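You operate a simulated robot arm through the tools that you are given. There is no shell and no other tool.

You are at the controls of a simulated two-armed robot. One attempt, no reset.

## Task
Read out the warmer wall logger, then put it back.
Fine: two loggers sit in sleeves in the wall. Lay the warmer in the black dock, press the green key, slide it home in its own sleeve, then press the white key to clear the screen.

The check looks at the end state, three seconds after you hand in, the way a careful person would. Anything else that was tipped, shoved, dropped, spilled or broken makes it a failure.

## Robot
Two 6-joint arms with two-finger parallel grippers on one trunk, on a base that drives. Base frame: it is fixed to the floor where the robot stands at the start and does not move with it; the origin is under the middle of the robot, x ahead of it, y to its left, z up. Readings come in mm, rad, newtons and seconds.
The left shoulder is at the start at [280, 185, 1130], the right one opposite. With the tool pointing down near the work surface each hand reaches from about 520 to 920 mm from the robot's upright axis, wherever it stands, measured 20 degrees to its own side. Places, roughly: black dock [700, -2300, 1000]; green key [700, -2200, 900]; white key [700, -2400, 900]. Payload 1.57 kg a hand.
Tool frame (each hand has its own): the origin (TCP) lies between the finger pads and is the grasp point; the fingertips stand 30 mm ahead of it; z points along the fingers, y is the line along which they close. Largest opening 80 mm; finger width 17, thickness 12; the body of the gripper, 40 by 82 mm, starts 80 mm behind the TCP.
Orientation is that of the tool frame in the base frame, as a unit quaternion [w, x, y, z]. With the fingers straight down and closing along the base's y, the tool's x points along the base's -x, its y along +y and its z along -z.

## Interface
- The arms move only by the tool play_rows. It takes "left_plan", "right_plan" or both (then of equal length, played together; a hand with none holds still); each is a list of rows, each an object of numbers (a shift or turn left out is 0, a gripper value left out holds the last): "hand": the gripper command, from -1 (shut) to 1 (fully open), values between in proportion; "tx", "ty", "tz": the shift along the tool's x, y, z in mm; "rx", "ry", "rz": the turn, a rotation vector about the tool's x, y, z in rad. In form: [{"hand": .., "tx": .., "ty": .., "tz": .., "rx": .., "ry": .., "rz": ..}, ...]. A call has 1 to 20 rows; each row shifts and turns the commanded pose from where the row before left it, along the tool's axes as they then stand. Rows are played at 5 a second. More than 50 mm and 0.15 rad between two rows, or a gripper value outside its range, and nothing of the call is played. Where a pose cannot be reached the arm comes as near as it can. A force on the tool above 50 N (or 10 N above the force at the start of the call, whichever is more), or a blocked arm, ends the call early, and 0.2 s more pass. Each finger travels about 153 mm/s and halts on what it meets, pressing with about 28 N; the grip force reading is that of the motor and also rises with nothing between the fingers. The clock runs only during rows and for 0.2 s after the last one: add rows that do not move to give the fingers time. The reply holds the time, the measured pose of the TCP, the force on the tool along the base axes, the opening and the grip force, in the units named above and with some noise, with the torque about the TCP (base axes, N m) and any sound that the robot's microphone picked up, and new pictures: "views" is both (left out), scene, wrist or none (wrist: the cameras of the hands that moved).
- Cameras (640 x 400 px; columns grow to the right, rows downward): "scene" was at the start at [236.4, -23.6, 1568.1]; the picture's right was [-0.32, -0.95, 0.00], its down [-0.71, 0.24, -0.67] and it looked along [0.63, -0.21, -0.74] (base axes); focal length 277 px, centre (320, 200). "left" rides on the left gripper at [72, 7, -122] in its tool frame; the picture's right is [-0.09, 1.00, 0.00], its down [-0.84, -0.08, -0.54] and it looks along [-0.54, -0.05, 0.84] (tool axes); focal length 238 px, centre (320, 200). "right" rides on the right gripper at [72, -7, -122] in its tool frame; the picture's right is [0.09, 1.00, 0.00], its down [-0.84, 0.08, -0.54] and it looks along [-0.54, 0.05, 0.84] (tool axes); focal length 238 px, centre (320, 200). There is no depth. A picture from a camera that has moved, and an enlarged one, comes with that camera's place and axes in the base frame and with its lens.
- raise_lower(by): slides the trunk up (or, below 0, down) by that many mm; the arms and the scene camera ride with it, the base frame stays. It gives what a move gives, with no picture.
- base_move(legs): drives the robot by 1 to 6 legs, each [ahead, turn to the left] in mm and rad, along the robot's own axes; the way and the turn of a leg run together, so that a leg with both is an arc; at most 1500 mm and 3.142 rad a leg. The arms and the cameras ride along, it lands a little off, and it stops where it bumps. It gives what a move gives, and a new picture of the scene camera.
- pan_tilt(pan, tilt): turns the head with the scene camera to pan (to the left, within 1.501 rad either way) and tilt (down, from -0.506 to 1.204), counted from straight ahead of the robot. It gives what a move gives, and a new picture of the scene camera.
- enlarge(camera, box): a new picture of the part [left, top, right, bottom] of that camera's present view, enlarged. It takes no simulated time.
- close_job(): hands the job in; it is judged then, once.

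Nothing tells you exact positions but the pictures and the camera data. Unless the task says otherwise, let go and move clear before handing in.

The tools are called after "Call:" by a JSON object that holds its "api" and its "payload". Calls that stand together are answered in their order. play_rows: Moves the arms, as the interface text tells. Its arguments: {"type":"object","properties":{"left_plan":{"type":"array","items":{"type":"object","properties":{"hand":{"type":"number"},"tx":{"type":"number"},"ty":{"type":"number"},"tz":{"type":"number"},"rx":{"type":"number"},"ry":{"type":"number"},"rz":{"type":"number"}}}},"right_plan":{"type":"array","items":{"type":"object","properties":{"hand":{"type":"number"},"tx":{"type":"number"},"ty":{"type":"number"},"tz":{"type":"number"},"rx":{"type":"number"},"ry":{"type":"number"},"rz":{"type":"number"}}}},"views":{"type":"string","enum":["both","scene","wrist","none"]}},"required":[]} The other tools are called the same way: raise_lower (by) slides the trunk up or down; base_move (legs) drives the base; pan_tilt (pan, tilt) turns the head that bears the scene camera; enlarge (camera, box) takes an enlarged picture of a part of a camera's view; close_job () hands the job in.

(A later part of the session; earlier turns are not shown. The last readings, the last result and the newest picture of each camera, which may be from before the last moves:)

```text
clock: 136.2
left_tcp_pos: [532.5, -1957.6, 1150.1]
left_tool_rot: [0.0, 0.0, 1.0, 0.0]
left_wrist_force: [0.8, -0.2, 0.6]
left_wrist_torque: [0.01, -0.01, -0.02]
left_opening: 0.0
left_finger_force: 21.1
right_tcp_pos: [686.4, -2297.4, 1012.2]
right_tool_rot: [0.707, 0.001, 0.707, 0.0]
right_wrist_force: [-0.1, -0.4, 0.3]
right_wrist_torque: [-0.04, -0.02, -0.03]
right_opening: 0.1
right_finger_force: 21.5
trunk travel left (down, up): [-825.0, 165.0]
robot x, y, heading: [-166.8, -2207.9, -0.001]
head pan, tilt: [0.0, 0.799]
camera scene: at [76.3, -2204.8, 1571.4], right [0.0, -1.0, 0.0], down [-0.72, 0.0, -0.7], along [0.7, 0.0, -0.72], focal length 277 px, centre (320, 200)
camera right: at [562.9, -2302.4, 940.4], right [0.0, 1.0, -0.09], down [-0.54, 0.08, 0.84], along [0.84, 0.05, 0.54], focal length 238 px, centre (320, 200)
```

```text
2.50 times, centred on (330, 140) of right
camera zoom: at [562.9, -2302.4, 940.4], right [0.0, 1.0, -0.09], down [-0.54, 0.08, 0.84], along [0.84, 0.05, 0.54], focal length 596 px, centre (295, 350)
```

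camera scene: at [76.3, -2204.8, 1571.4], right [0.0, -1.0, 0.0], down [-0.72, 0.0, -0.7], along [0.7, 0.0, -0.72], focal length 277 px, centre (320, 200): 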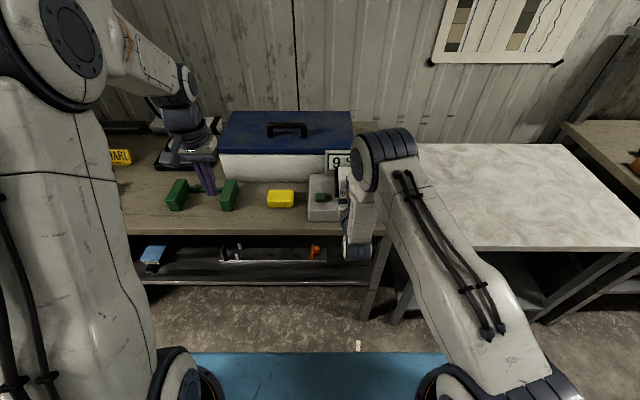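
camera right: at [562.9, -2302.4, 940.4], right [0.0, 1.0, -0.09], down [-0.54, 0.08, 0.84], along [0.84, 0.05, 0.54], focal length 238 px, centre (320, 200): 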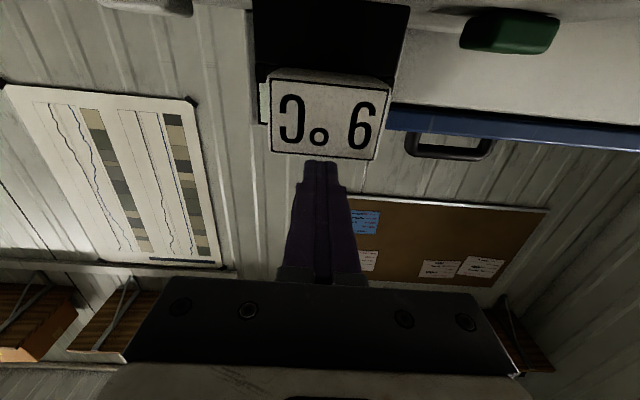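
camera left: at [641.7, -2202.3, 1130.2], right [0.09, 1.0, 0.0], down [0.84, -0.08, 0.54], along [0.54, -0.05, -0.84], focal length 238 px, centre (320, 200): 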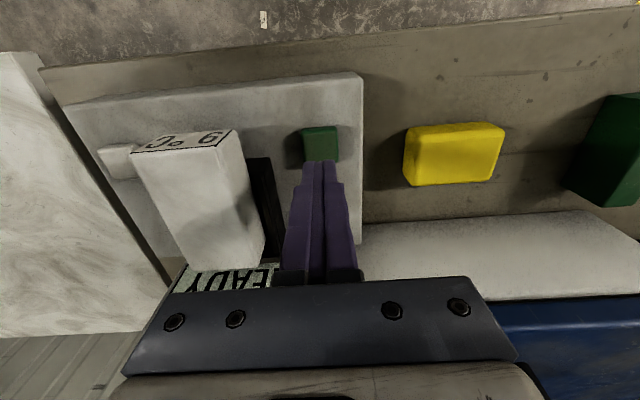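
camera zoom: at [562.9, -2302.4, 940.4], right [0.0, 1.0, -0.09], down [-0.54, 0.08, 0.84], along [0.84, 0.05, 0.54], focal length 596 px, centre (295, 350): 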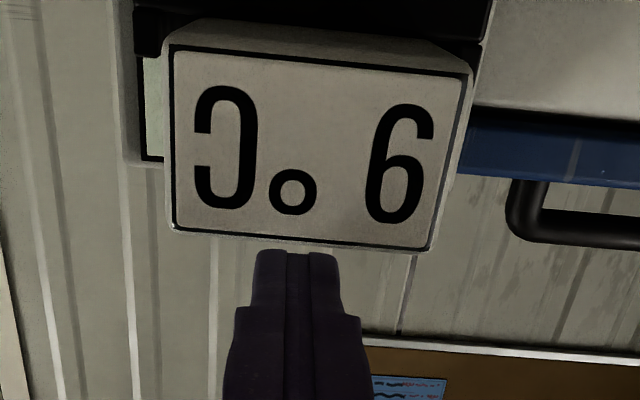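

The logger slipped out of the fingers during the lift and stayed in the dock; the fingers closed on nothing above it. I back the hand off and look at its state before trying again.

Call:
{"api": "play_rows", "payload": {"right_plan": [{"tz": -40}, {"tz": -35}, {"tx": -40}, {"tx": -40, "ty": -25}, {"ty": -45}, {"ty": -45}, {"ty": -45}, {"hand": 1, "ty": -30}, {}], "views": "scene"}}

Call:
{"api": "enlarge", "payload": {"camera": "scene", "box": [300, 140, 400, 220]}}

Call:
{"api": "enlarge", "payload": {"camera": "scene", "box": [325, 145, 375, 205]}}

```text
clock: 138.2
left_tcp_pos: [532.5, -1958.4, 1149.7]
left_tool_rot: [0.0, 0.001, 1.0, 0.0]
left_wrist_force: [-0.1, 0.0, -0.3]
left_wrist_torque: [-0.02, 0.01, 0.02]
left_opening: 0.1
left_finger_force: 20.7
right_tcp_pos: [608.3, -2487.4, 1094.0]
right_tool_rot: [0.706, 0.001, 0.708, 0.0]
right_wrist_force: [0.6, 0.6, 0.2]
right_wrist_torque: [0.03, 0.01, 0.03]
right_opening: 80.1
right_finger_force: 0.0
trunk travel left (down, up): [-825.0, 165.0]
robot x, y, heading: [-163.7, -2209.3, 0.001]
head pan, tilt: [0.0, 0.799]
camera scene: at [76.3, -2205.1, 1571.4], right [0.0, -1.0, 0.0], down [-0.72, 0.0, -0.7], along [0.7, 0.0, -0.72], focal length 277 px, centre (320, 200)
```

scene: 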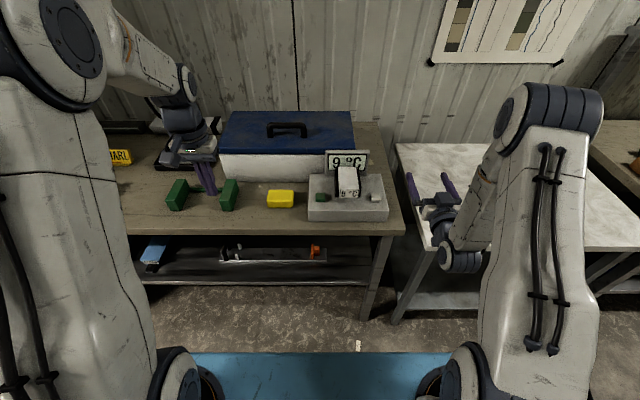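

```text
5.00 times, centred on (350, 180) of scene
camera zoom: at [76.3, -2205.1, 1571.4], right [0.0, -1.0, 0.0], down [-0.72, 0.0, -0.7], along [0.7, 0.0, -0.72], focal length 1385 px, centre (170, 300)
```

zoom: 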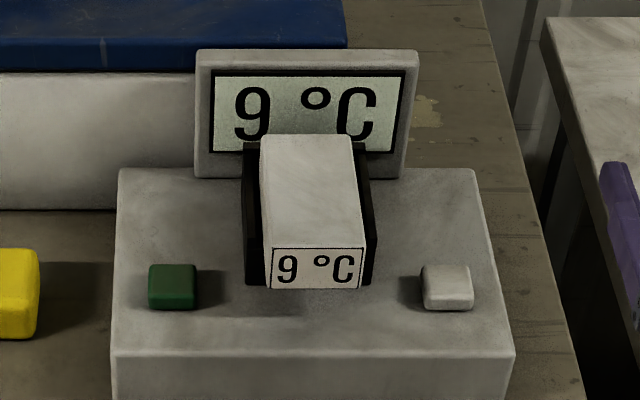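

```text
6.67 times, centred on (350, 175) of scene
camera zoom: at [76.3, -2205.1, 1571.4], right [0.0, -1.0, 0.0], down [-0.72, 0.0, -0.7], along [0.7, 0.0, -0.72], focal length 1846 px, centre (120, 367)
```

zoom: 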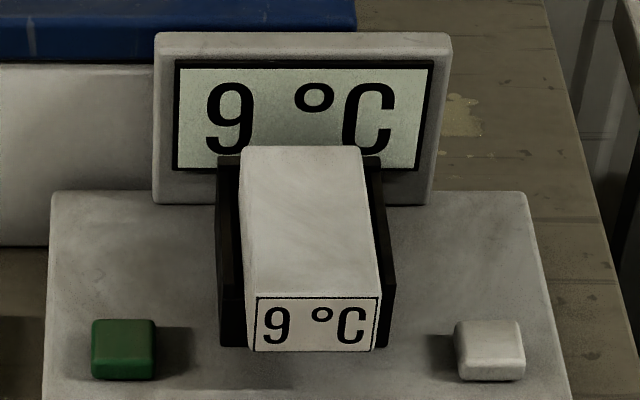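

The logger is undisturbed in the dock and the screen still shows 9 °C. The grip had been firm, so the dock seems to hold the logger against lifting. I'll regrip and probe gently, first with a tiny lift, then with a slide out of the open front, reading the forces.

Call:
{"api": "play_rows", "payload": {"right_plan": [{"ty": 45}, {"ty": 45}, {"ty": 45}, {"ty": 45}, {"ty": 9, "tx": 38}, {"tx": 40}, {"tx": 40.5}, {}], "views": "none"}}

```text
clock: 140.0
left_tcp_pos: [533.1, -1958.0, 1149.9]
left_tool_rot: [0.0, 0.001, 1.0, 0.0]
left_wrist_force: [-1.1, -0.7, -0.1]
left_wrist_torque: [0.02, -0.02, -0.04]
left_opening: 0.0
left_finger_force: 21.9
right_tcp_pos: [610.6, -2296.9, 975.2]
right_tool_rot: [0.707, 0.002, 0.708, 0.0]
right_wrist_force: [-0.6, -0.4, -0.7]
right_wrist_torque: [-0.01, 0.04, 0.0]
right_opening: 80.1
right_finger_force: 0.2
trunk travel left (down, up): [-825.0, 165.0]
robot x, y, heading: [-168.0, -2204.8, -0.001]
head pan, tilt: [0.0, 0.799]
```

Call:
{"api": "play_rows", "payload": {"right_plan": [{"tz": 30, "ty": -0.8}, {"tz": 30}, {"tz": 19}, {"hand": 0.6}, {"hand": -1}, {"hand": -1}, {"hand": -1}, {}], "views": "wrist"}}

Call:
{"api": "play_rows", "payload": {"right_plan": [{"tx": -1}, {}], "views": "none"}}

Call:
{"api": "play_rows", "payload": {"right_plan": [{"tx": -1}, {}], "views": "none"}}

```text
clock: 141.8
left_tcp_pos: [533.3, -1958.3, 1149.7]
left_tool_rot: [0.0, 0.0, 1.0, 0.0]
left_wrist_force: [0.2, 0.4, 0.3]
left_wrist_torque: [0.02, 0.03, 0.02]
left_opening: 0.2
left_finger_force: 21.0
right_tcp_pos: [690.8, -2298.2, 973.9]
right_tool_rot: [0.707, 0.002, 0.708, -0.001]
right_wrist_force: [0.3, 1.2, 0.8]
right_wrist_torque: [0.01, -0.02, 0.05]
right_opening: 59.8
right_finger_force: 27.8
trunk travel left (down, up): [-825.0, 165.0]
robot x, y, heading: [-164.6, -2206.9, -0.002]
head pan, tilt: [0.0, 0.799]
camera right: at [566.4, -2303.9, 902.3], right [0.0, 1.0, -0.09], down [-0.54, 0.08, 0.84], along [0.84, 0.05, 0.54], focal length 238 px, centre (320, 200)
```

right: 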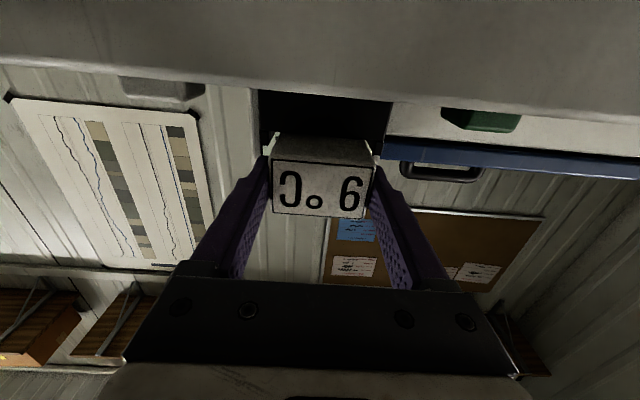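

```text
clock: 142.4
left_tcp_pos: [533.1, -1957.8, 1149.6]
left_tool_rot: [0.0, 0.0, 1.0, 0.0]
left_wrist_force: [-0.5, 0.1, -0.6]
left_wrist_torque: [-0.02, 0.0, -0.07]
left_opening: 0.0
left_finger_force: 20.9
right_tcp_pos: [689.5, -2297.1, 974.3]
right_tool_rot: [0.706, 0.002, 0.708, 0.0]
right_wrist_force: [-0.4, -0.1, 0.0]
right_wrist_torque: [0.0, 0.06, -0.02]
right_opening: 59.6
right_finger_force: 28.0
trunk travel left (down, up): [-825.0, 165.0]
robot x, y, heading: [-163.8, -2208.3, 0.002]
head pan, tilt: [0.0, 0.799]
```

```text
clock: 143.0
left_tcp_pos: [532.9, -1958.7, 1149.7]
left_tool_rot: [0.0, -0.001, 1.0, 0.001]
left_wrist_force: [-0.3, -0.3, 0.2]
left_wrist_torque: [0.04, -0.03, 0.01]
left_opening: 0.0
left_finger_force: 21.0
right_tcp_pos: [689.9, -2297.4, 976.4]
right_tool_rot: [0.706, 0.002, 0.708, -0.001]
right_wrist_force: [-0.1, 0.4, -1.0]
right_wrist_torque: [0.0, 0.04, 0.02]
right_opening: 59.8
right_finger_force: 27.3
trunk travel left (down, up): [-825.0, 165.0]
robot x, y, heading: [-162.0, -2205.6, -0.0]
head pan, tilt: [0.0, 0.799]
```

No holding force appears so far; the logger seems to be lifting. I continue slowly and watch.

Call:
{"api": "play_rows", "payload": {"right_plan": [{"tx": -1.5}, {"tx": -1.5}, {}], "views": "none"}}

Call:
{"api": "play_rows", "payload": {"right_plan": [{"tx": -2}, {"tx": -2}, {}], "views": "wrist"}}

Call:
{"api": "enlarge", "payload": {"camera": "right", "box": [230, 60, 430, 220]}}

Call:
{"api": "enlarge", "payload": {"camera": "scene", "box": [300, 140, 380, 200]}}

```text
clock: 143.8
left_tcp_pos: [532.8, -1957.3, 1149.3]
left_tool_rot: [0.0, -0.001, 1.0, 0.0]
left_wrist_force: [1.0, -0.5, 0.2]
left_wrist_torque: [0.01, 0.02, 0.02]
left_opening: 0.0
left_finger_force: 21.8
right_tcp_pos: [689.9, -2297.8, 979.3]
right_tool_rot: [0.707, 0.002, 0.708, -0.001]
right_wrist_force: [-0.2, -0.1, -1.1]
right_wrist_torque: [-0.01, 0.03, 0.04]
right_opening: 59.5
right_finger_force: 28.1
trunk travel left (down, up): [-825.0, 165.0]
robot x, y, heading: [-165.7, -2206.2, 0.007]
head pan, tilt: [0.0, 0.799]
```

```text
clock: 144.6
left_tcp_pos: [533.1, -1957.3, 1150.0]
left_tool_rot: [0.0, 0.0, 1.0, 0.0]
left_wrist_force: [0.0, -0.2, 0.5]
left_wrist_torque: [0.01, 0.0, -0.02]
left_opening: 0.1
left_finger_force: 21.3
right_tcp_pos: [689.0, -2296.4, 982.9]
right_tool_rot: [0.706, 0.003, 0.708, -0.002]
right_wrist_force: [-0.4, 0.0, -0.9]
right_wrist_torque: [-0.01, 0.03, 0.04]
right_opening: 59.7
right_finger_force: 27.7
trunk travel left (down, up): [-825.0, 165.0]
robot x, y, heading: [-167.5, -2204.2, 0.003]
head pan, tilt: [0.0, 0.799]
camera right: at [566.1, -2303.4, 911.1], right [0.0, 1.0, -0.09], down [-0.54, 0.08, 0.84], along [0.84, 0.05, 0.54], focal length 238 px, centre (320, 200)
```

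right: 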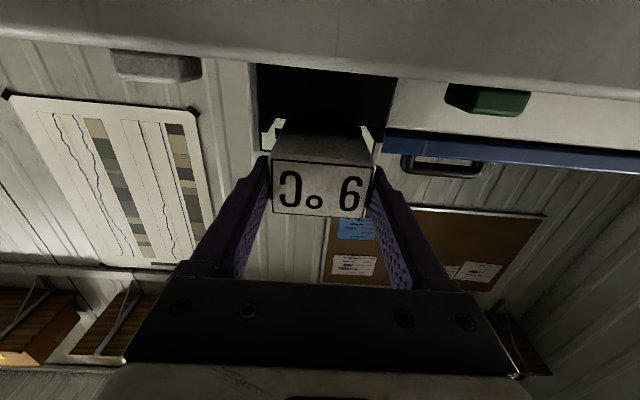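

```text
2.50 times, centred on (330, 140) of right
camera zoom: at [566.1, -2303.4, 911.1], right [0.0, 1.0, -0.09], down [-0.54, 0.08, 0.84], along [0.84, 0.05, 0.54], focal length 596 px, centre (295, 350)
```

zoom: 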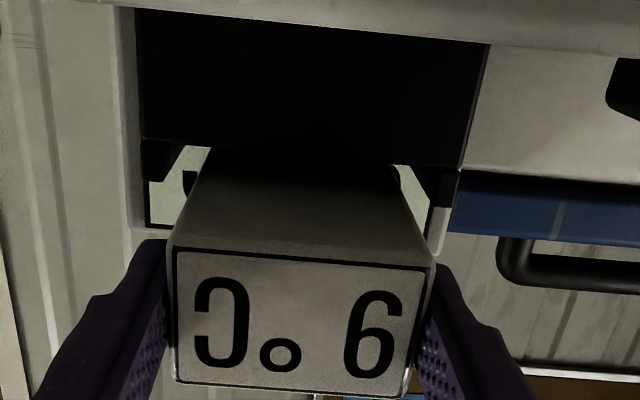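

```text
6.67 times, centred on (340, 170) of scene
camera zoom: at [76.5, -2204.8, 1571.4], right [0.0, -1.0, 0.0], down [-0.72, 0.0, -0.7], along [0.7, 0.0, -0.72], focal length 1846 px, centre (187, 400)
```

zoom: 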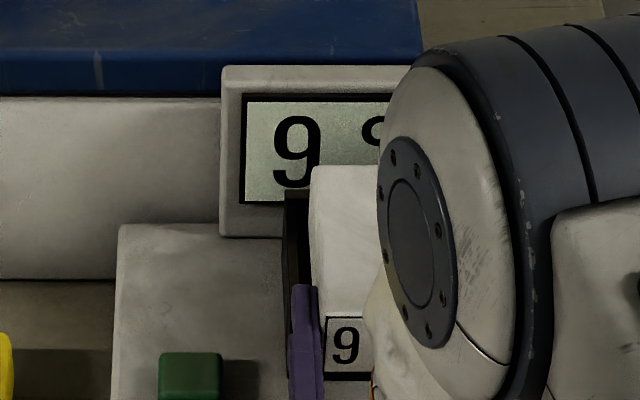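

This time the logger is coming up with the hand. I keep lifting smoothly and check the grip again.

Call:
{"api": "play_rows", "payload": {"right_plan": [{"tx": -4}, {"tx": -4}, {"tx": -5}, {"tx": -5}, {"tx": -6}, {"tx": -6}, {}], "views": "wrist"}}

```text
clock: 146.2
left_tcp_pos: [532.4, -1958.5, 1149.9]
left_tool_rot: [0.001, 0.0, 1.0, 0.001]
left_wrist_force: [0.1, -0.3, -0.7]
left_wrist_torque: [0.04, 0.0, -0.02]
left_opening: 0.1
left_finger_force: 20.7
right_tcp_pos: [689.3, -2298.0, 1014.0]
right_tool_rot: [0.707, 0.002, 0.708, -0.001]
right_wrist_force: [0.6, -0.3, -1.7]
right_wrist_torque: [0.02, 0.08, 0.0]
right_opening: 59.7
right_finger_force: 27.9
trunk travel left (down, up): [-825.0, 165.0]
robot x, y, heading: [-164.4, -2203.0, 0.0]
head pan, tilt: [0.0, 0.799]
camera right: at [566.0, -2303.6, 941.7], right [0.0, 1.0, -0.09], down [-0.54, 0.08, 0.84], along [0.84, 0.05, 0.54], focal length 238 px, centre (320, 200)
```

right: 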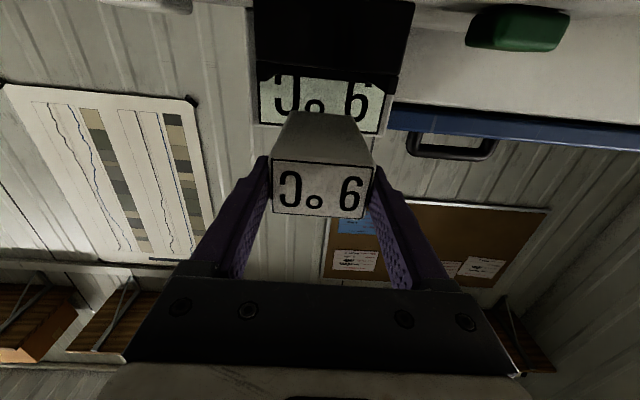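

Lifted cleanly and held. I raise it well above the bench and ease back.

Call:
{"api": "play_rows", "payload": {"right_plan": [{"tx": -12}, {"tx": -15}, {"tx": -15}, {"tx": -15}, {"tx": -15}, {"tx": -15}, {"tx": -15}, {"tx": -15}, {"tx": -15}, {"tx": -10}, {}], "views": "both"}}

Call:
{"api": "enlarge", "payload": {"camera": "right", "box": [230, 90, 430, 230]}}

Call:
{"api": "enlarge", "payload": {"camera": "scene", "box": [290, 130, 410, 230]}}

```text
clock: 148.6
left_tcp_pos: [532.0, -1958.5, 1149.5]
left_tool_rot: [-0.001, 0.0, 1.0, 0.0]
left_wrist_force: [0.1, 0.2, 0.3]
left_wrist_torque: [0.01, -0.02, -0.03]
left_opening: 0.0
left_finger_force: 20.8
right_tcp_pos: [688.7, -2298.3, 1155.5]
right_tool_rot: [0.707, 0.002, 0.707, -0.001]
right_wrist_force: [-0.1, 0.1, -2.1]
right_wrist_torque: [0.01, 0.08, -0.01]
right_opening: 59.5
right_finger_force: 28.4
trunk travel left (down, up): [-825.0, 165.0]
robot x, y, heading: [-166.8, -2207.5, 0.005]
head pan, tilt: [0.0, 0.799]
camera scene: at [76.4, -2204.8, 1571.4], right [0.0, -1.0, 0.0], down [-0.72, 0.0, -0.7], along [0.7, 0.0, -0.72], focal length 277 px, centre (320, 200)
camera right: at [566.3, -2304.1, 1083.7], right [0.0, 1.0, -0.09], down [-0.54, 0.08, 0.84], along [0.84, 0.05, 0.54], focal length 238 px, centre (320, 200)
```

scene: 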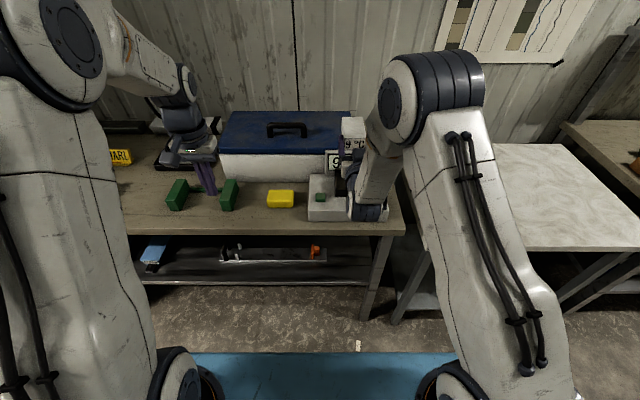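
right: 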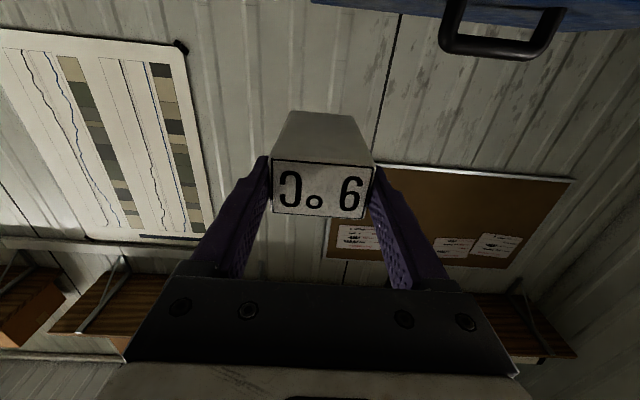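

```text
2.86 times, centred on (330, 160) of right
camera zoom: at [566.3, -2304.1, 1083.7], right [0.0, 1.0, -0.09], down [-0.54, 0.08, 0.84], along [0.84, 0.05, 0.54], focal length 681 px, centre (291, 314)
```

zoom: 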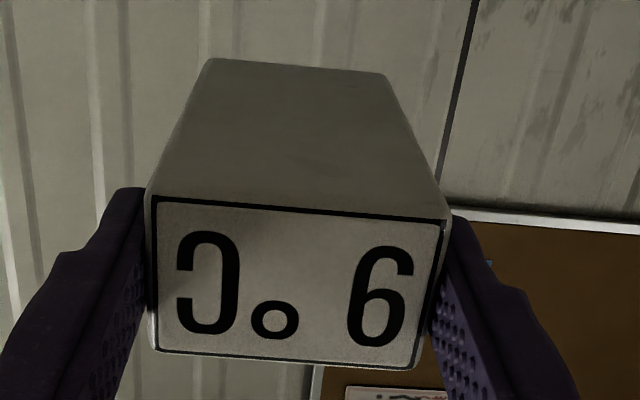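

```text
4.00 times, centred on (350, 180) of scene
camera zoom: at [76.4, -2204.8, 1571.4], right [0.0, -1.0, 0.0], down [-0.72, 0.0, -0.7], along [0.7, 0.0, -0.72], focal length 1108 px, centre (200, 280)
```

zoom: 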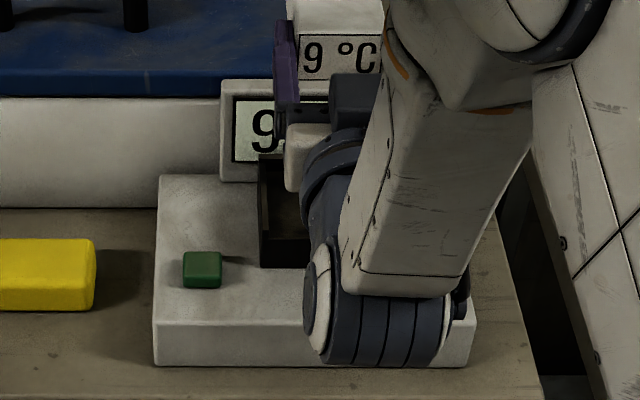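

The logger is secure and gripped about 4 mm deeper than before, so home should be at TCP ≈[586, -167.5, 1166]. Now I back away and drive to the wall.

Call:
{"api": "base_move", "payload": {"legs": [[-480, 0]]}}

Call:
{"api": "enlarge", "payload": {"camera": "scene", "box": [280, 50, 440, 160]}}

```text
clock: 151.5
left_tcp_pos: [45.9, -1958.7, 1149.3]
left_tool_rot: [0.001, 0.002, 1.0, -0.001]
left_wrist_force: [0.3, 0.9, 0.0]
left_wrist_torque: [-0.02, 0.02, 0.03]
left_opening: 0.1
left_finger_force: 20.8
right_tcp_pos: [202.5, -2298.9, 1153.9]
right_tool_rot: [0.707, 0.002, 0.707, -0.002]
right_wrist_force: [-0.5, 0.0, -0.4]
right_wrist_torque: [-0.01, 0.01, 0.03]
right_opening: 59.8
right_finger_force: 28.1
trunk travel left (down, up): [-825.0, 165.0]
robot x, y, heading: [-654.9, -2205.1, -0.003]
head pan, tilt: [0.0, 0.799]
camera scene: at [-410.1, -2204.8, 1571.3], right [0.0, -1.0, 0.0], down [-0.72, 0.0, -0.7], along [0.7, 0.0, -0.72], focal length 277 px, centre (320, 200)
```

scene: 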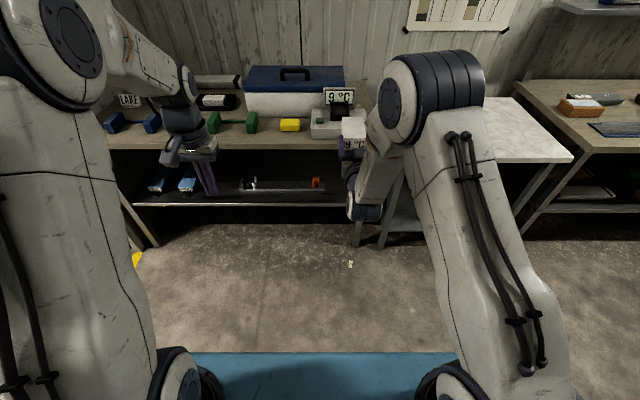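

```text
3.64 times, centred on (360, 105) of scene
camera zoom: at [-410.1, -2204.8, 1571.3], right [0.0, -1.0, 0.0], down [-0.72, 0.0, -0.7], along [0.7, 0.0, -0.72], focal length 1007 px, centre (174, 546)
```

zoom: 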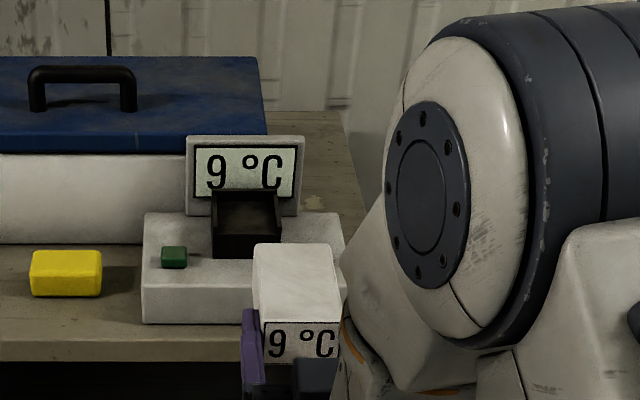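

The screen holds the reading and the logger is secure. Driving back to the wall.

Call:
{"api": "base_move", "payload": {"legs": [[0, 1.574], [1070, 0], [1065, 0]]}}

Call:
{"api": "base_move", "payload": {"legs": [[0, -1.571]]}}

```text
clock: 165.8
left_tcp_pos: [-908.0, 605.4, 1149.1]
left_tool_rot: [-0.001, -0.706, 0.708, 0.001]
left_wrist_force: [0.5, -0.6, 0.1]
left_wrist_torque: [-0.02, 0.0, 0.0]
left_opening: 0.3
left_finger_force: 21.3
right_tcp_pos: [-567.6, 760.8, 1156.3]
right_tool_rot: [0.501, -0.498, 0.503, 0.498]
right_wrist_force: [-0.4, -0.2, -2.5]
right_wrist_torque: [-0.08, -0.02, 0.0]
right_opening: 58.9
right_finger_force: 27.8
trunk travel left (down, up): [-825.0, 165.0]
robot x, y, heading: [-663.2, -94.9, 1.565]
head pan, tilt: [0.0, 0.799]
camera scene: at [-658.6, 147.8, 1571.4], right [1.0, 0.0, 0.0], down [0.0, -0.72, -0.7], along [0.0, 0.7, -0.72], focal length 277 px, centre (320, 200)
```

scene: 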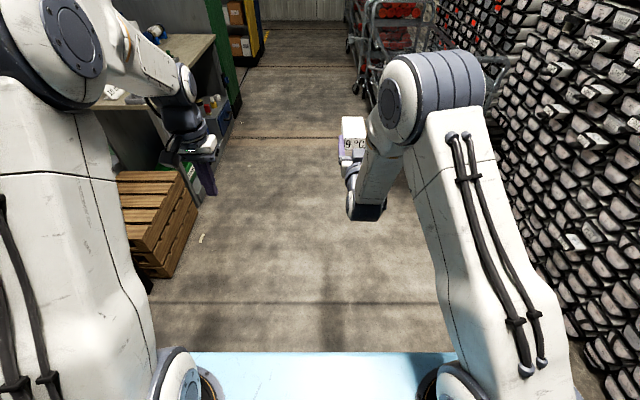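

```text
clock: 170.1
left_tcp_pos: [40.2, 147.9, 1148.2]
left_tool_rot: [0.0, 0.004, 1.0, 0.0]
left_wrist_force: [-0.2, 0.0, 0.2]
left_wrist_torque: [0.04, 0.04, 0.02]
left_opening: 0.2
left_finger_force: 21.0
right_tcp_pos: [194.5, -192.9, 1155.3]
right_tool_rot: [0.707, 0.004, 0.708, -0.003]
right_wrist_force: [-0.1, 0.0, -1.2]
right_wrist_torque: [0.0, 0.03, 0.01]
right_opening: 59.3
right_finger_force: 27.8
trunk travel left (down, up): [-825.0, 165.0]
robot x, y, heading: [-660.2, -95.6, -0.004]
head pan, tilt: [0.0, 0.799]
camera scene: at [-418.3, -94.8, 1571.4], right [-0.01, -1.0, 0.0], down [-0.72, 0.01, -0.7], along [0.7, -0.01, -0.72], focal length 277 px, centre (320, 200)
```

scene: 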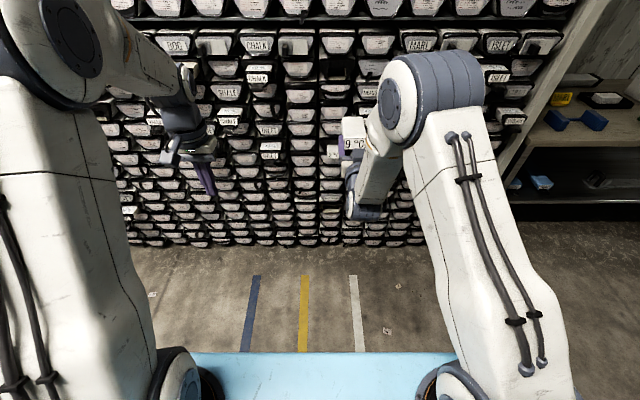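

I'm in front of the wall with the logger. I advance to the pre-insertion distance, with the logger tip still about 50 mm short of the sleeve, then align y.

Call:
{"api": "base_move", "payload": {"legs": [[270, 0]]}}

Call:
{"api": "play_rows", "payload": {"right_plan": [{"ty": 12, "rx": -0.005, "rz": 0.004}, {"ty": 12, "tx": -5}, {"tx": -5}, {}], "views": "both"}}

Call:
{"api": "enlarge", "payload": {"camera": "scene", "box": [310, 60, 400, 130]}}

Call:
{"api": "enlarge", "payload": {"camera": "right", "box": [220, 60, 420, 220]}}

```text
clock: 172.0
left_tcp_pos: [311.0, 149.3, 1150.3]
left_tool_rot: [0.0, 0.002, 1.0, 0.0]
left_wrist_force: [0.1, 0.7, 1.0]
left_wrist_torque: [0.01, 0.02, 0.0]
left_opening: 0.0
left_finger_force: 21.4
right_tcp_pos: [467.4, -192.6, 1155.0]
right_tool_rot: [0.706, 0.004, 0.708, -0.002]
right_wrist_force: [0.0, -0.9, -1.0]
right_wrist_torque: [0.05, 0.07, 0.0]
right_opening: 59.0
right_finger_force: 27.9
trunk travel left (down, up): [-825.0, 165.0]
robot x, y, heading: [-387.5, -93.3, -0.003]
head pan, tilt: [0.0, 0.799]
camera scene: at [-147.2, -96.2, 1571.4], right [-0.01, -1.0, 0.0], down [-0.72, 0.0, -0.7], along [0.7, 0.0, -0.72], focal length 277 px, centre (320, 200)
```

scene: 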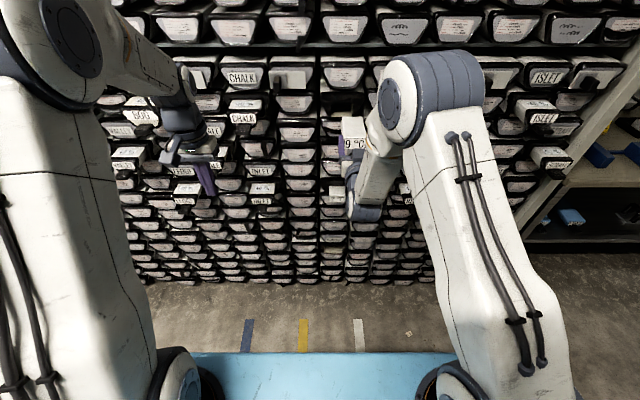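

```text
clock: 173.0
left_tcp_pos: [311.8, 148.9, 1149.9]
left_tool_rot: [0.0, 0.003, 1.0, 0.0]
left_wrist_force: [0.6, 0.4, -0.6]
left_wrist_torque: [-0.04, 0.01, 0.0]
left_opening: 0.1
left_finger_force: 21.3
right_tcp_pos: [465.9, -170.1, 1164.7]
right_tool_rot: [0.706, 0.004, 0.708, 0.001]
right_wrist_force: [-0.6, -0.1, -1.1]
right_wrist_torque: [-0.02, 0.06, 0.0]
right_opening: 59.3
right_finger_force: 28.1
trunk travel left (down, up): [-825.0, 165.0]
robot x, y, heading: [-389.9, -99.1, -0.004]
head pan, tilt: [0.0, 0.799]
camera scene: at [-146.8, -96.2, 1571.4], right [-0.01, -1.0, 0.0], down [-0.72, 0.0, -0.7], along [0.7, 0.0, -0.72], focal length 277 px, centre (320, 200)
camera right: at [342.7, -174.9, 1093.4], right [0.0, 1.0, -0.09], down [-0.54, 0.08, 0.84], along [0.84, 0.04, 0.54], focal length 238 px, centre (320, 200)
```

scene: 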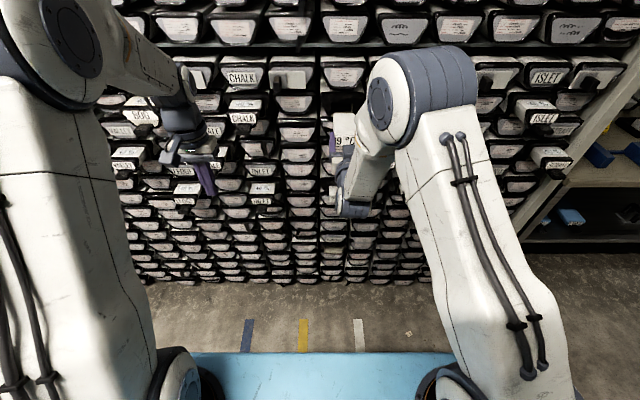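
right: 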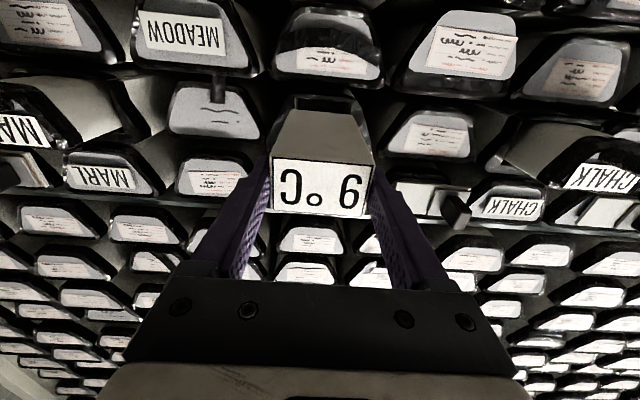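

```text
5.71 times, centred on (355, 95) of scene
camera zoom: at [-146.8, -96.2, 1571.4], right [-0.01, -1.0, 0.0], down [-0.72, 0.0, -0.7], along [0.7, 0.0, -0.72], focal length 1582 px, centre (120, 800)
```

zoom: 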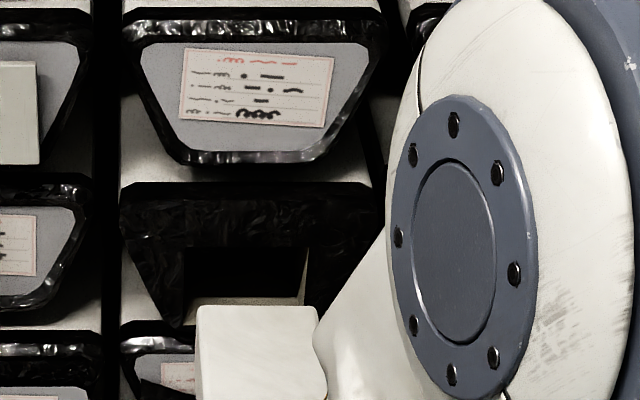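

```text
2.50 times, centred on (320, 140) of right
camera zoom: at [342.7, -174.9, 1093.4], right [0.0, 1.0, -0.09], down [-0.54, 0.08, 0.84], along [0.84, 0.04, 0.54], focal length 596 px, centre (320, 350)
```

zoom: 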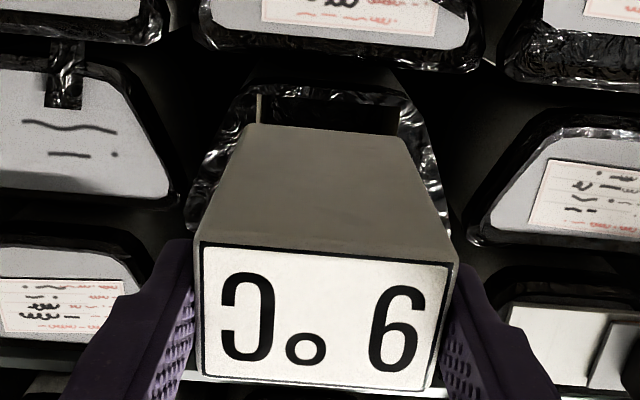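

The logger lines up with the sleeve opening vertically, and sits about 1.5 mm to the right of centre. I correct that and advance until the tip is just short of the opening.

Call:
{"api": "play_rows", "payload": {"right_plan": [{"ty": 1.5}, {"tz": 15}, {"tz": 15}, {"tz": 15}, {}], "views": "both"}}

Call:
{"api": "enlarge", "payload": {"camera": "scene", "box": [310, 70, 380, 130]}}

Call:
{"api": "enlarge", "payload": {"camera": "right", "box": [220, 60, 420, 220]}}

```text
clock: 174.2
left_tcp_pos: [311.2, 148.5, 1149.4]
left_tool_rot: [0.001, 0.003, 1.0, 0.0]
left_wrist_force: [-0.7, -0.1, 0.2]
left_wrist_torque: [0.02, 0.01, 0.0]
left_opening: 0.0
left_finger_force: 21.0
right_tcp_pos: [512.1, -167.0, 1165.0]
right_tool_rot: [0.706, 0.003, 0.708, 0.0]
right_wrist_force: [0.5, 0.8, -1.7]
right_wrist_torque: [0.03, 0.05, -0.03]
right_opening: 59.4
right_finger_force: 28.2
trunk travel left (down, up): [-825.0, 165.0]
robot x, y, heading: [-391.3, -94.3, -0.006]
head pan, tilt: [0.0, 0.799]
camera scene: at [-146.7, -96.2, 1571.4], right [-0.01, -1.0, 0.0], down [-0.72, 0.0, -0.7], along [0.7, 0.0, -0.72], focal length 277 px, centre (320, 200)
camera right: at [388.9, -173.4, 1093.1], right [0.0, 1.0, -0.09], down [-0.54, 0.08, 0.84], along [0.84, 0.04, 0.54], focal length 238 px, centre (320, 200)
```

scene: 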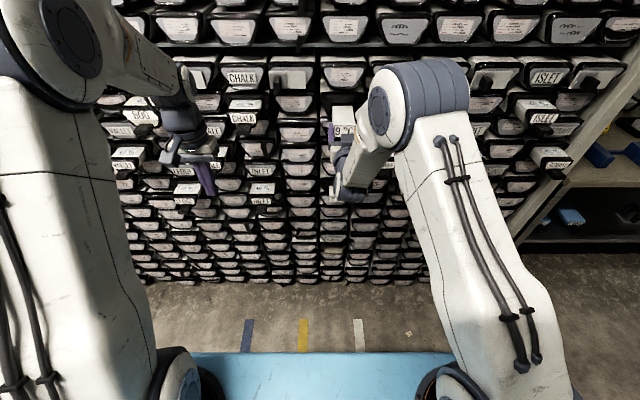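
right: 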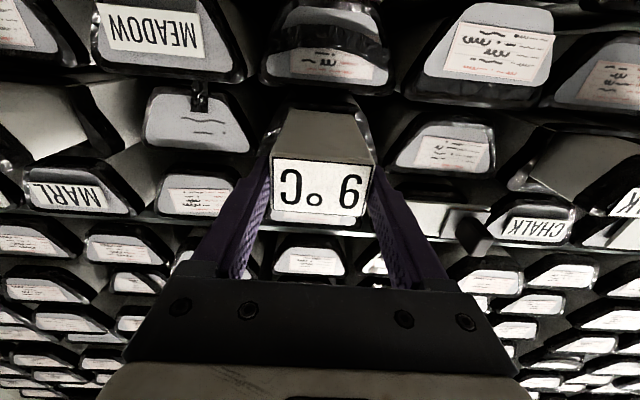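

```text
6.67 times, centred on (345, 100) of scene
camera zoom: at [-146.7, -96.2, 1571.4], right [-0.01, -1.0, 0.0], down [-0.72, 0.0, -0.7], along [0.7, 0.0, -0.72], focal length 1846 px, centre (153, 867)
```

zoom: 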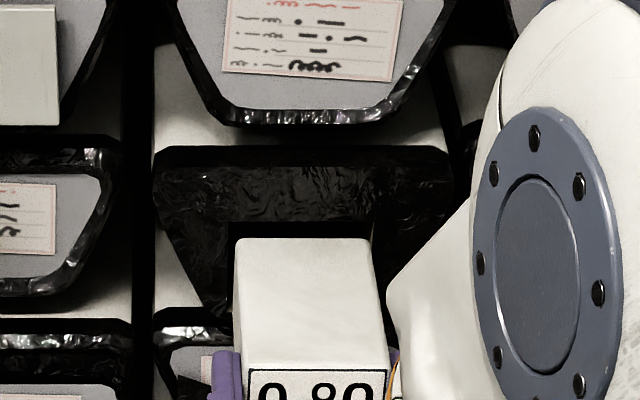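

```text
2.50 times, centred on (320, 140) of right
camera zoom: at [388.9, -173.4, 1093.1], right [0.0, 1.0, -0.09], down [-0.54, 0.08, 0.84], along [0.84, 0.04, 0.54], focal length 596 px, centre (320, 350)
```

zoom: 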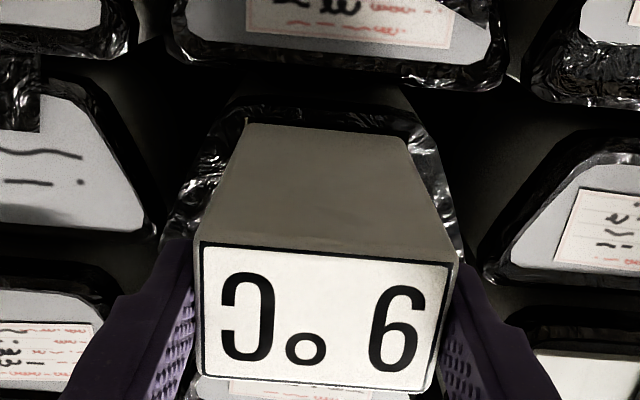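

The tip is centred on the opening. I begin sliding in with small steps, watching for side forces.

Call:
{"api": "play_rows", "payload": {"right_plan": [{"tz": 7}, {"tz": 7}, {"tz": 6}, {}], "views": "none"}}

```text
clock: 175.2
left_tcp_pos: [310.8, 147.8, 1150.3]
left_tool_rot: [-0.001, 0.003, 1.0, 0.0]
left_wrist_force: [0.5, -0.6, -0.8]
left_wrist_torque: [-0.02, -0.01, -0.01]
left_opening: 0.0
left_finger_force: 21.6
right_tcp_pos: [533.1, -168.2, 1165.0]
right_tool_rot: [0.706, 0.004, 0.708, -0.001]
right_wrist_force: [0.0, 0.9, -1.6]
right_wrist_torque: [0.01, 0.02, 0.01]
right_opening: 59.2
right_finger_force: 27.9
trunk travel left (down, up): [-825.0, 165.0]
robot x, y, heading: [-387.5, -96.4, -0.01]
head pan, tilt: [0.0, 0.799]
```

Call:
{"api": "play_rows", "payload": {"right_plan": [{"tz": 8}, {"tz": 8}, {"tz": 8}, {}], "views": "both"}}

Call:
{"api": "enlarge", "payload": {"camera": "scene", "box": [310, 70, 380, 130]}}

```text
clock: 176.2
left_tcp_pos: [310.9, 147.5, 1150.0]
left_tool_rot: [0.0, 0.002, 1.0, 0.0]
left_wrist_force: [0.3, -0.7, -0.2]
left_wrist_torque: [-0.01, 0.02, -0.03]
left_opening: 0.1
left_finger_force: 21.2
right_tcp_pos: [556.6, -168.6, 1166.2]
right_tool_rot: [0.706, 0.003, 0.708, 0.001]
right_wrist_force: [0.8, -0.4, -1.2]
right_wrist_torque: [-0.02, 0.07, 0.02]
right_opening: 59.4
right_finger_force: 27.6
trunk travel left (down, up): [-825.0, 165.0]
robot x, y, heading: [-388.3, -95.5, -0.007]
head pan, tilt: [0.0, 0.799]
camera scene: at [-146.8, -96.2, 1571.4], right [-0.01, -1.0, 0.0], down [-0.72, 0.0, -0.7], along [0.7, 0.0, -0.72], focal length 277 px, centre (320, 200)
camera right: at [432.7, -173.9, 1093.6], right [0.0, 1.0, -0.09], down [-0.54, 0.08, 0.84], along [0.84, 0.04, 0.54], focal length 238 px, centre (320, 200)
```

scene: 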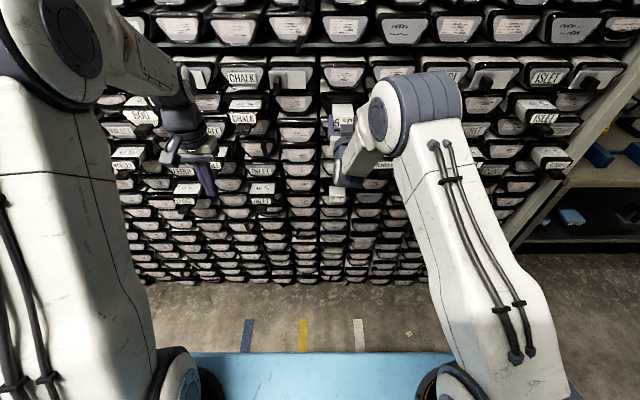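
right: 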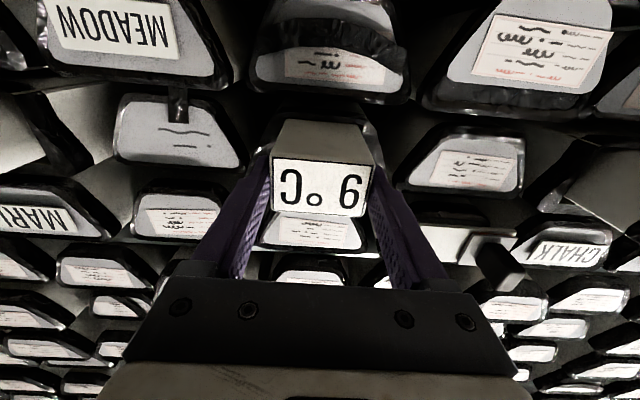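

```text
6.67 times, centred on (345, 100) of scene
camera zoom: at [-146.8, -96.2, 1571.4], right [-0.01, -1.0, 0.0], down [-0.72, 0.0, -0.7], along [0.7, 0.0, -0.72], focal length 1846 px, centre (153, 867)
```

zoom: 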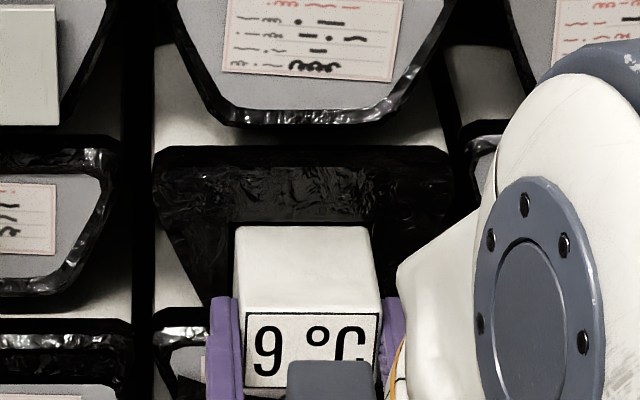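

It's sliding in freely. I continue toward the home depth in smaller steps, watching for the end stop.

Call:
{"api": "play_rows", "payload": {"right_plan": [{"tz": 6}, {"tz": 6}, {"tz": 5}, {}], "views": "none"}}

Call:
{"api": "play_rows", "payload": {"right_plan": [{"tz": 3}, {"tz": 3}, {}], "views": "none"}}

```text
clock: 177.2
left_tcp_pos: [311.7, 148.9, 1150.7]
left_tool_rot: [0.001, 0.003, 1.0, -0.001]
left_wrist_force: [0.0, 0.5, 0.2]
left_wrist_torque: [-0.02, 0.01, 0.0]
left_opening: 0.2
left_finger_force: 21.1
right_tcp_pos: [572.9, -169.0, 1164.3]
right_tool_rot: [0.706, 0.004, 0.708, 0.0]
right_wrist_force: [0.3, 0.2, -0.3]
right_wrist_torque: [-0.04, -0.06, 0.03]
right_opening: 59.5
right_finger_force: 28.1
trunk travel left (down, up): [-825.0, 165.0]
robot x, y, heading: [-389.6, -96.2, -0.007]
head pan, tilt: [0.0, 0.799]
```

```text
clock: 178.0
left_tcp_pos: [310.4, 147.8, 1149.3]
left_tool_rot: [0.001, 0.002, 1.0, 0.0]
left_wrist_force: [0.6, 0.5, 0.0]
left_wrist_torque: [-0.01, 0.01, -0.04]
left_opening: 0.0
left_finger_force: 21.5
right_tcp_pos: [577.7, -169.3, 1164.5]
right_tool_rot: [0.707, 0.004, 0.708, 0.0]
right_wrist_force: [-0.7, -0.6, -1.1]
right_wrist_torque: [-0.01, -0.05, 0.01]
right_opening: 59.2
right_finger_force: 27.5
trunk travel left (down, up): [-825.0, 165.0]
robot x, y, heading: [-391.4, -97.3, -0.009]
head pan, tilt: [0.0, 0.799]
```

Call:
{"api": "play_rows", "payload": {"right_plan": [{"tz": 2}, {"tz": 2}, {}], "views": "none"}}

Call:
{"api": "play_rows", "payload": {"right_plan": [{"tz": 2}, {}], "views": "both"}}

Call:
{"api": "enlarge", "payload": {"camera": "scene", "box": [310, 70, 380, 130]}}

```text
clock: 178.8
left_tcp_pos: [311.4, 147.8, 1150.2]
left_tool_rot: [0.001, 0.003, 1.0, 0.0]
left_wrist_force: [0.2, 0.6, 0.4]
left_wrist_torque: [0.01, 0.0, 0.01]
left_opening: 0.0
left_finger_force: 21.1
right_tcp_pos: [580.8, -168.5, 1164.5]
right_tool_rot: [0.706, 0.003, 0.708, 0.0]
right_wrist_force: [-15.6, -0.3, 0.3]
right_wrist_torque: [-0.01, -0.38, -0.06]
right_opening: 59.4
right_finger_force: 27.8
trunk travel left (down, up): [-825.0, 165.0]
robot x, y, heading: [-390.3, -95.3, -0.003]
head pan, tilt: [0.0, 0.799]
```

```text
clock: 179.4
left_tcp_pos: [309.7, 147.9, 1149.9]
left_tool_rot: [0.001, 0.003, 1.0, -0.001]
left_wrist_force: [0.2, -0.2, -0.8]
left_wrist_torque: [0.02, 0.04, 0.01]
left_opening: 0.3
left_finger_force: 21.4
right_tcp_pos: [583.1, -168.3, 1164.3]
right_tool_rot: [0.706, 0.002, 0.709, 0.001]
right_wrist_force: [-31.8, -0.7, -2.7]
right_wrist_torque: [-0.04, 0.22, -0.19]
right_opening: 59.1
right_finger_force: 27.9
trunk travel left (down, up): [-825.0, 165.0]
robot x, y, heading: [-384.5, -94.7, -0.006]
head pan, tilt: [0.0, 0.799]
camera scene: at [-148.9, -96.3, 1571.7], right [-0.01, -1.0, 0.0], down [-0.72, 0.0, -0.7], along [0.7, 0.0, -0.72], focal length 277 px, centre (320, 200)
camera right: at [458.8, -173.8, 1093.1], right [0.0, 1.0, -0.09], down [-0.54, 0.08, 0.84], along [0.84, 0.04, 0.54], focal length 238 px, centre (320, 200)
```

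scene: 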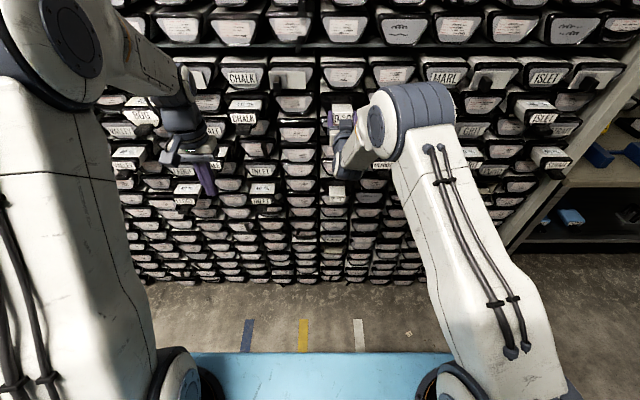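
right: 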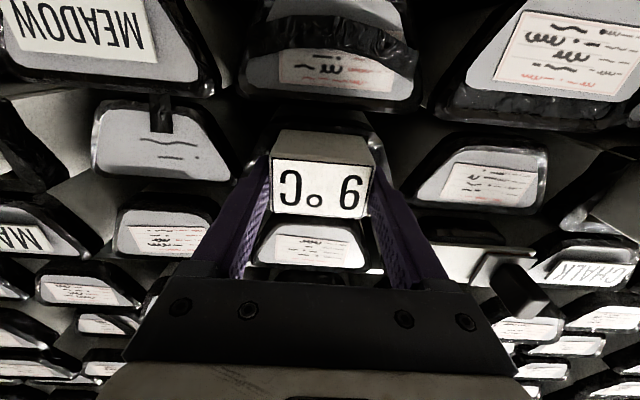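

```text
6.67 times, centred on (345, 100) of scene
camera zoom: at [-148.9, -96.3, 1571.7], right [-0.01, -1.0, 0.0], down [-0.72, 0.0, -0.7], along [0.7, 0.0, -0.72], focal length 1846 px, centre (153, 867)
```

zoom: 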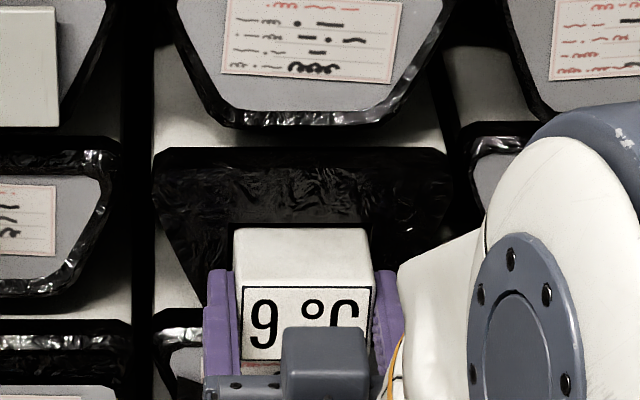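

The end stop is reached (32 N push) and the protrusion measures 53 mm, the same as originally, so the logger is home. I relax the push and release.

Call:
{"api": "play_rows", "payload": {"right_plan": [{"tz": -2}, {}], "views": "none"}}

Call:
{"api": "play_rows", "payload": {"right_plan": [{"hand": 0.6}, {"hand": 1}, {"hand": 1}, {}], "views": "both"}}

Call:
{"api": "enlarge", "payload": {"camera": "scene", "box": [310, 70, 380, 130]}}

```text
clock: 180.0
left_tcp_pos: [311.2, 148.6, 1149.3]
left_tool_rot: [0.0, 0.003, 1.0, 0.0]
left_wrist_force: [-0.2, -0.5, 0.3]
left_wrist_torque: [-0.02, 0.03, 0.01]
left_opening: 0.0
left_finger_force: 22.0
right_tcp_pos: [581.3, -168.4, 1165.5]
right_tool_rot: [0.706, 0.003, 0.708, 0.001]
right_wrist_force: [-11.7, 0.1, -5.6]
right_wrist_torque: [0.03, 0.64, -0.03]
right_opening: 59.1
right_finger_force: 27.9
trunk travel left (down, up): [-825.0, 165.0]
robot x, y, heading: [-388.9, -100.1, -0.002]
head pan, tilt: [0.0, 0.799]
```

```text
clock: 181.0
left_tcp_pos: [311.0, 146.9, 1148.8]
left_tool_rot: [0.0, 0.003, 1.0, 0.001]
left_wrist_force: [-1.3, 0.6, -0.1]
left_wrist_torque: [0.03, 0.0, 0.03]
left_opening: 0.0
left_finger_force: 21.0
right_tcp_pos: [582.8, -167.5, 1164.0]
right_tool_rot: [0.706, 0.003, 0.708, 0.0]
right_wrist_force: [-0.1, 0.4, 0.7]
right_wrist_torque: [0.01, -0.04, -0.01]
right_opening: 80.0
right_finger_force: 0.1
trunk travel left (down, up): [-825.0, 165.0]
robot x, y, heading: [-388.1, -98.0, -0.004]
head pan, tilt: [0.0, 0.799]
camera scene: at [-146.9, -96.2, 1571.4], right [-0.01, -1.0, 0.0], down [-0.72, 0.0, -0.7], along [0.7, 0.0, -0.72], focal length 277 px, centre (320, 200)
camera right: at [459.2, -173.7, 1093.6], right [0.0, 1.0, -0.09], down [-0.54, 0.08, 0.84], along [0.84, 0.04, 0.54], focal length 238 px, centre (320, 200)
```

scene: 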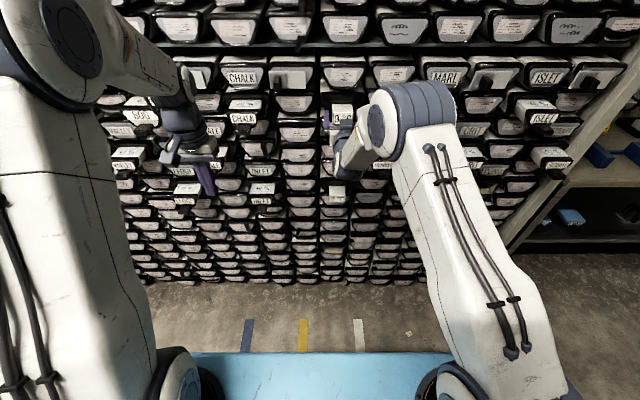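
right: 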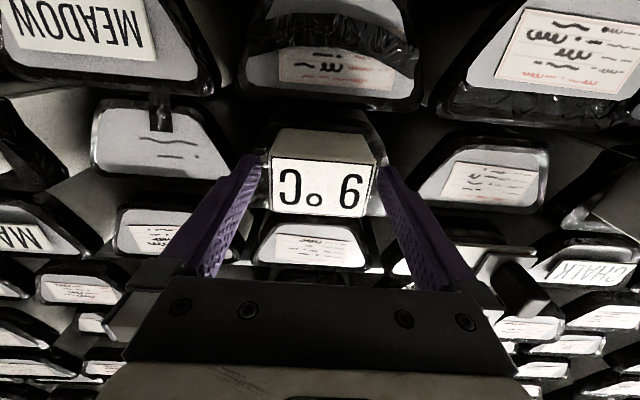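

```text
6.67 times, centred on (345, 100) of scene
camera zoom: at [-146.9, -96.2, 1571.4], right [-0.01, -1.0, 0.0], down [-0.72, 0.0, -0.7], along [0.7, 0.0, -0.72], focal length 1846 px, centre (153, 867)
```

zoom: 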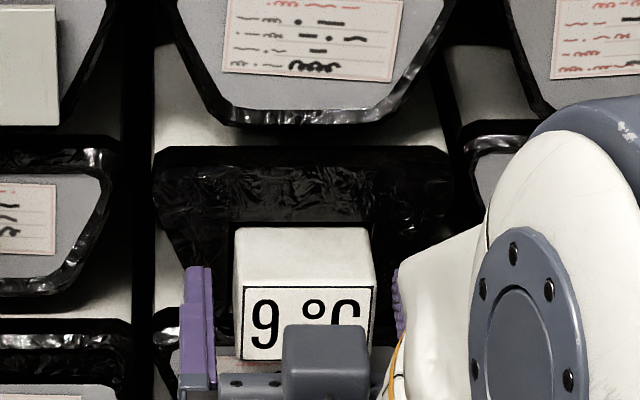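

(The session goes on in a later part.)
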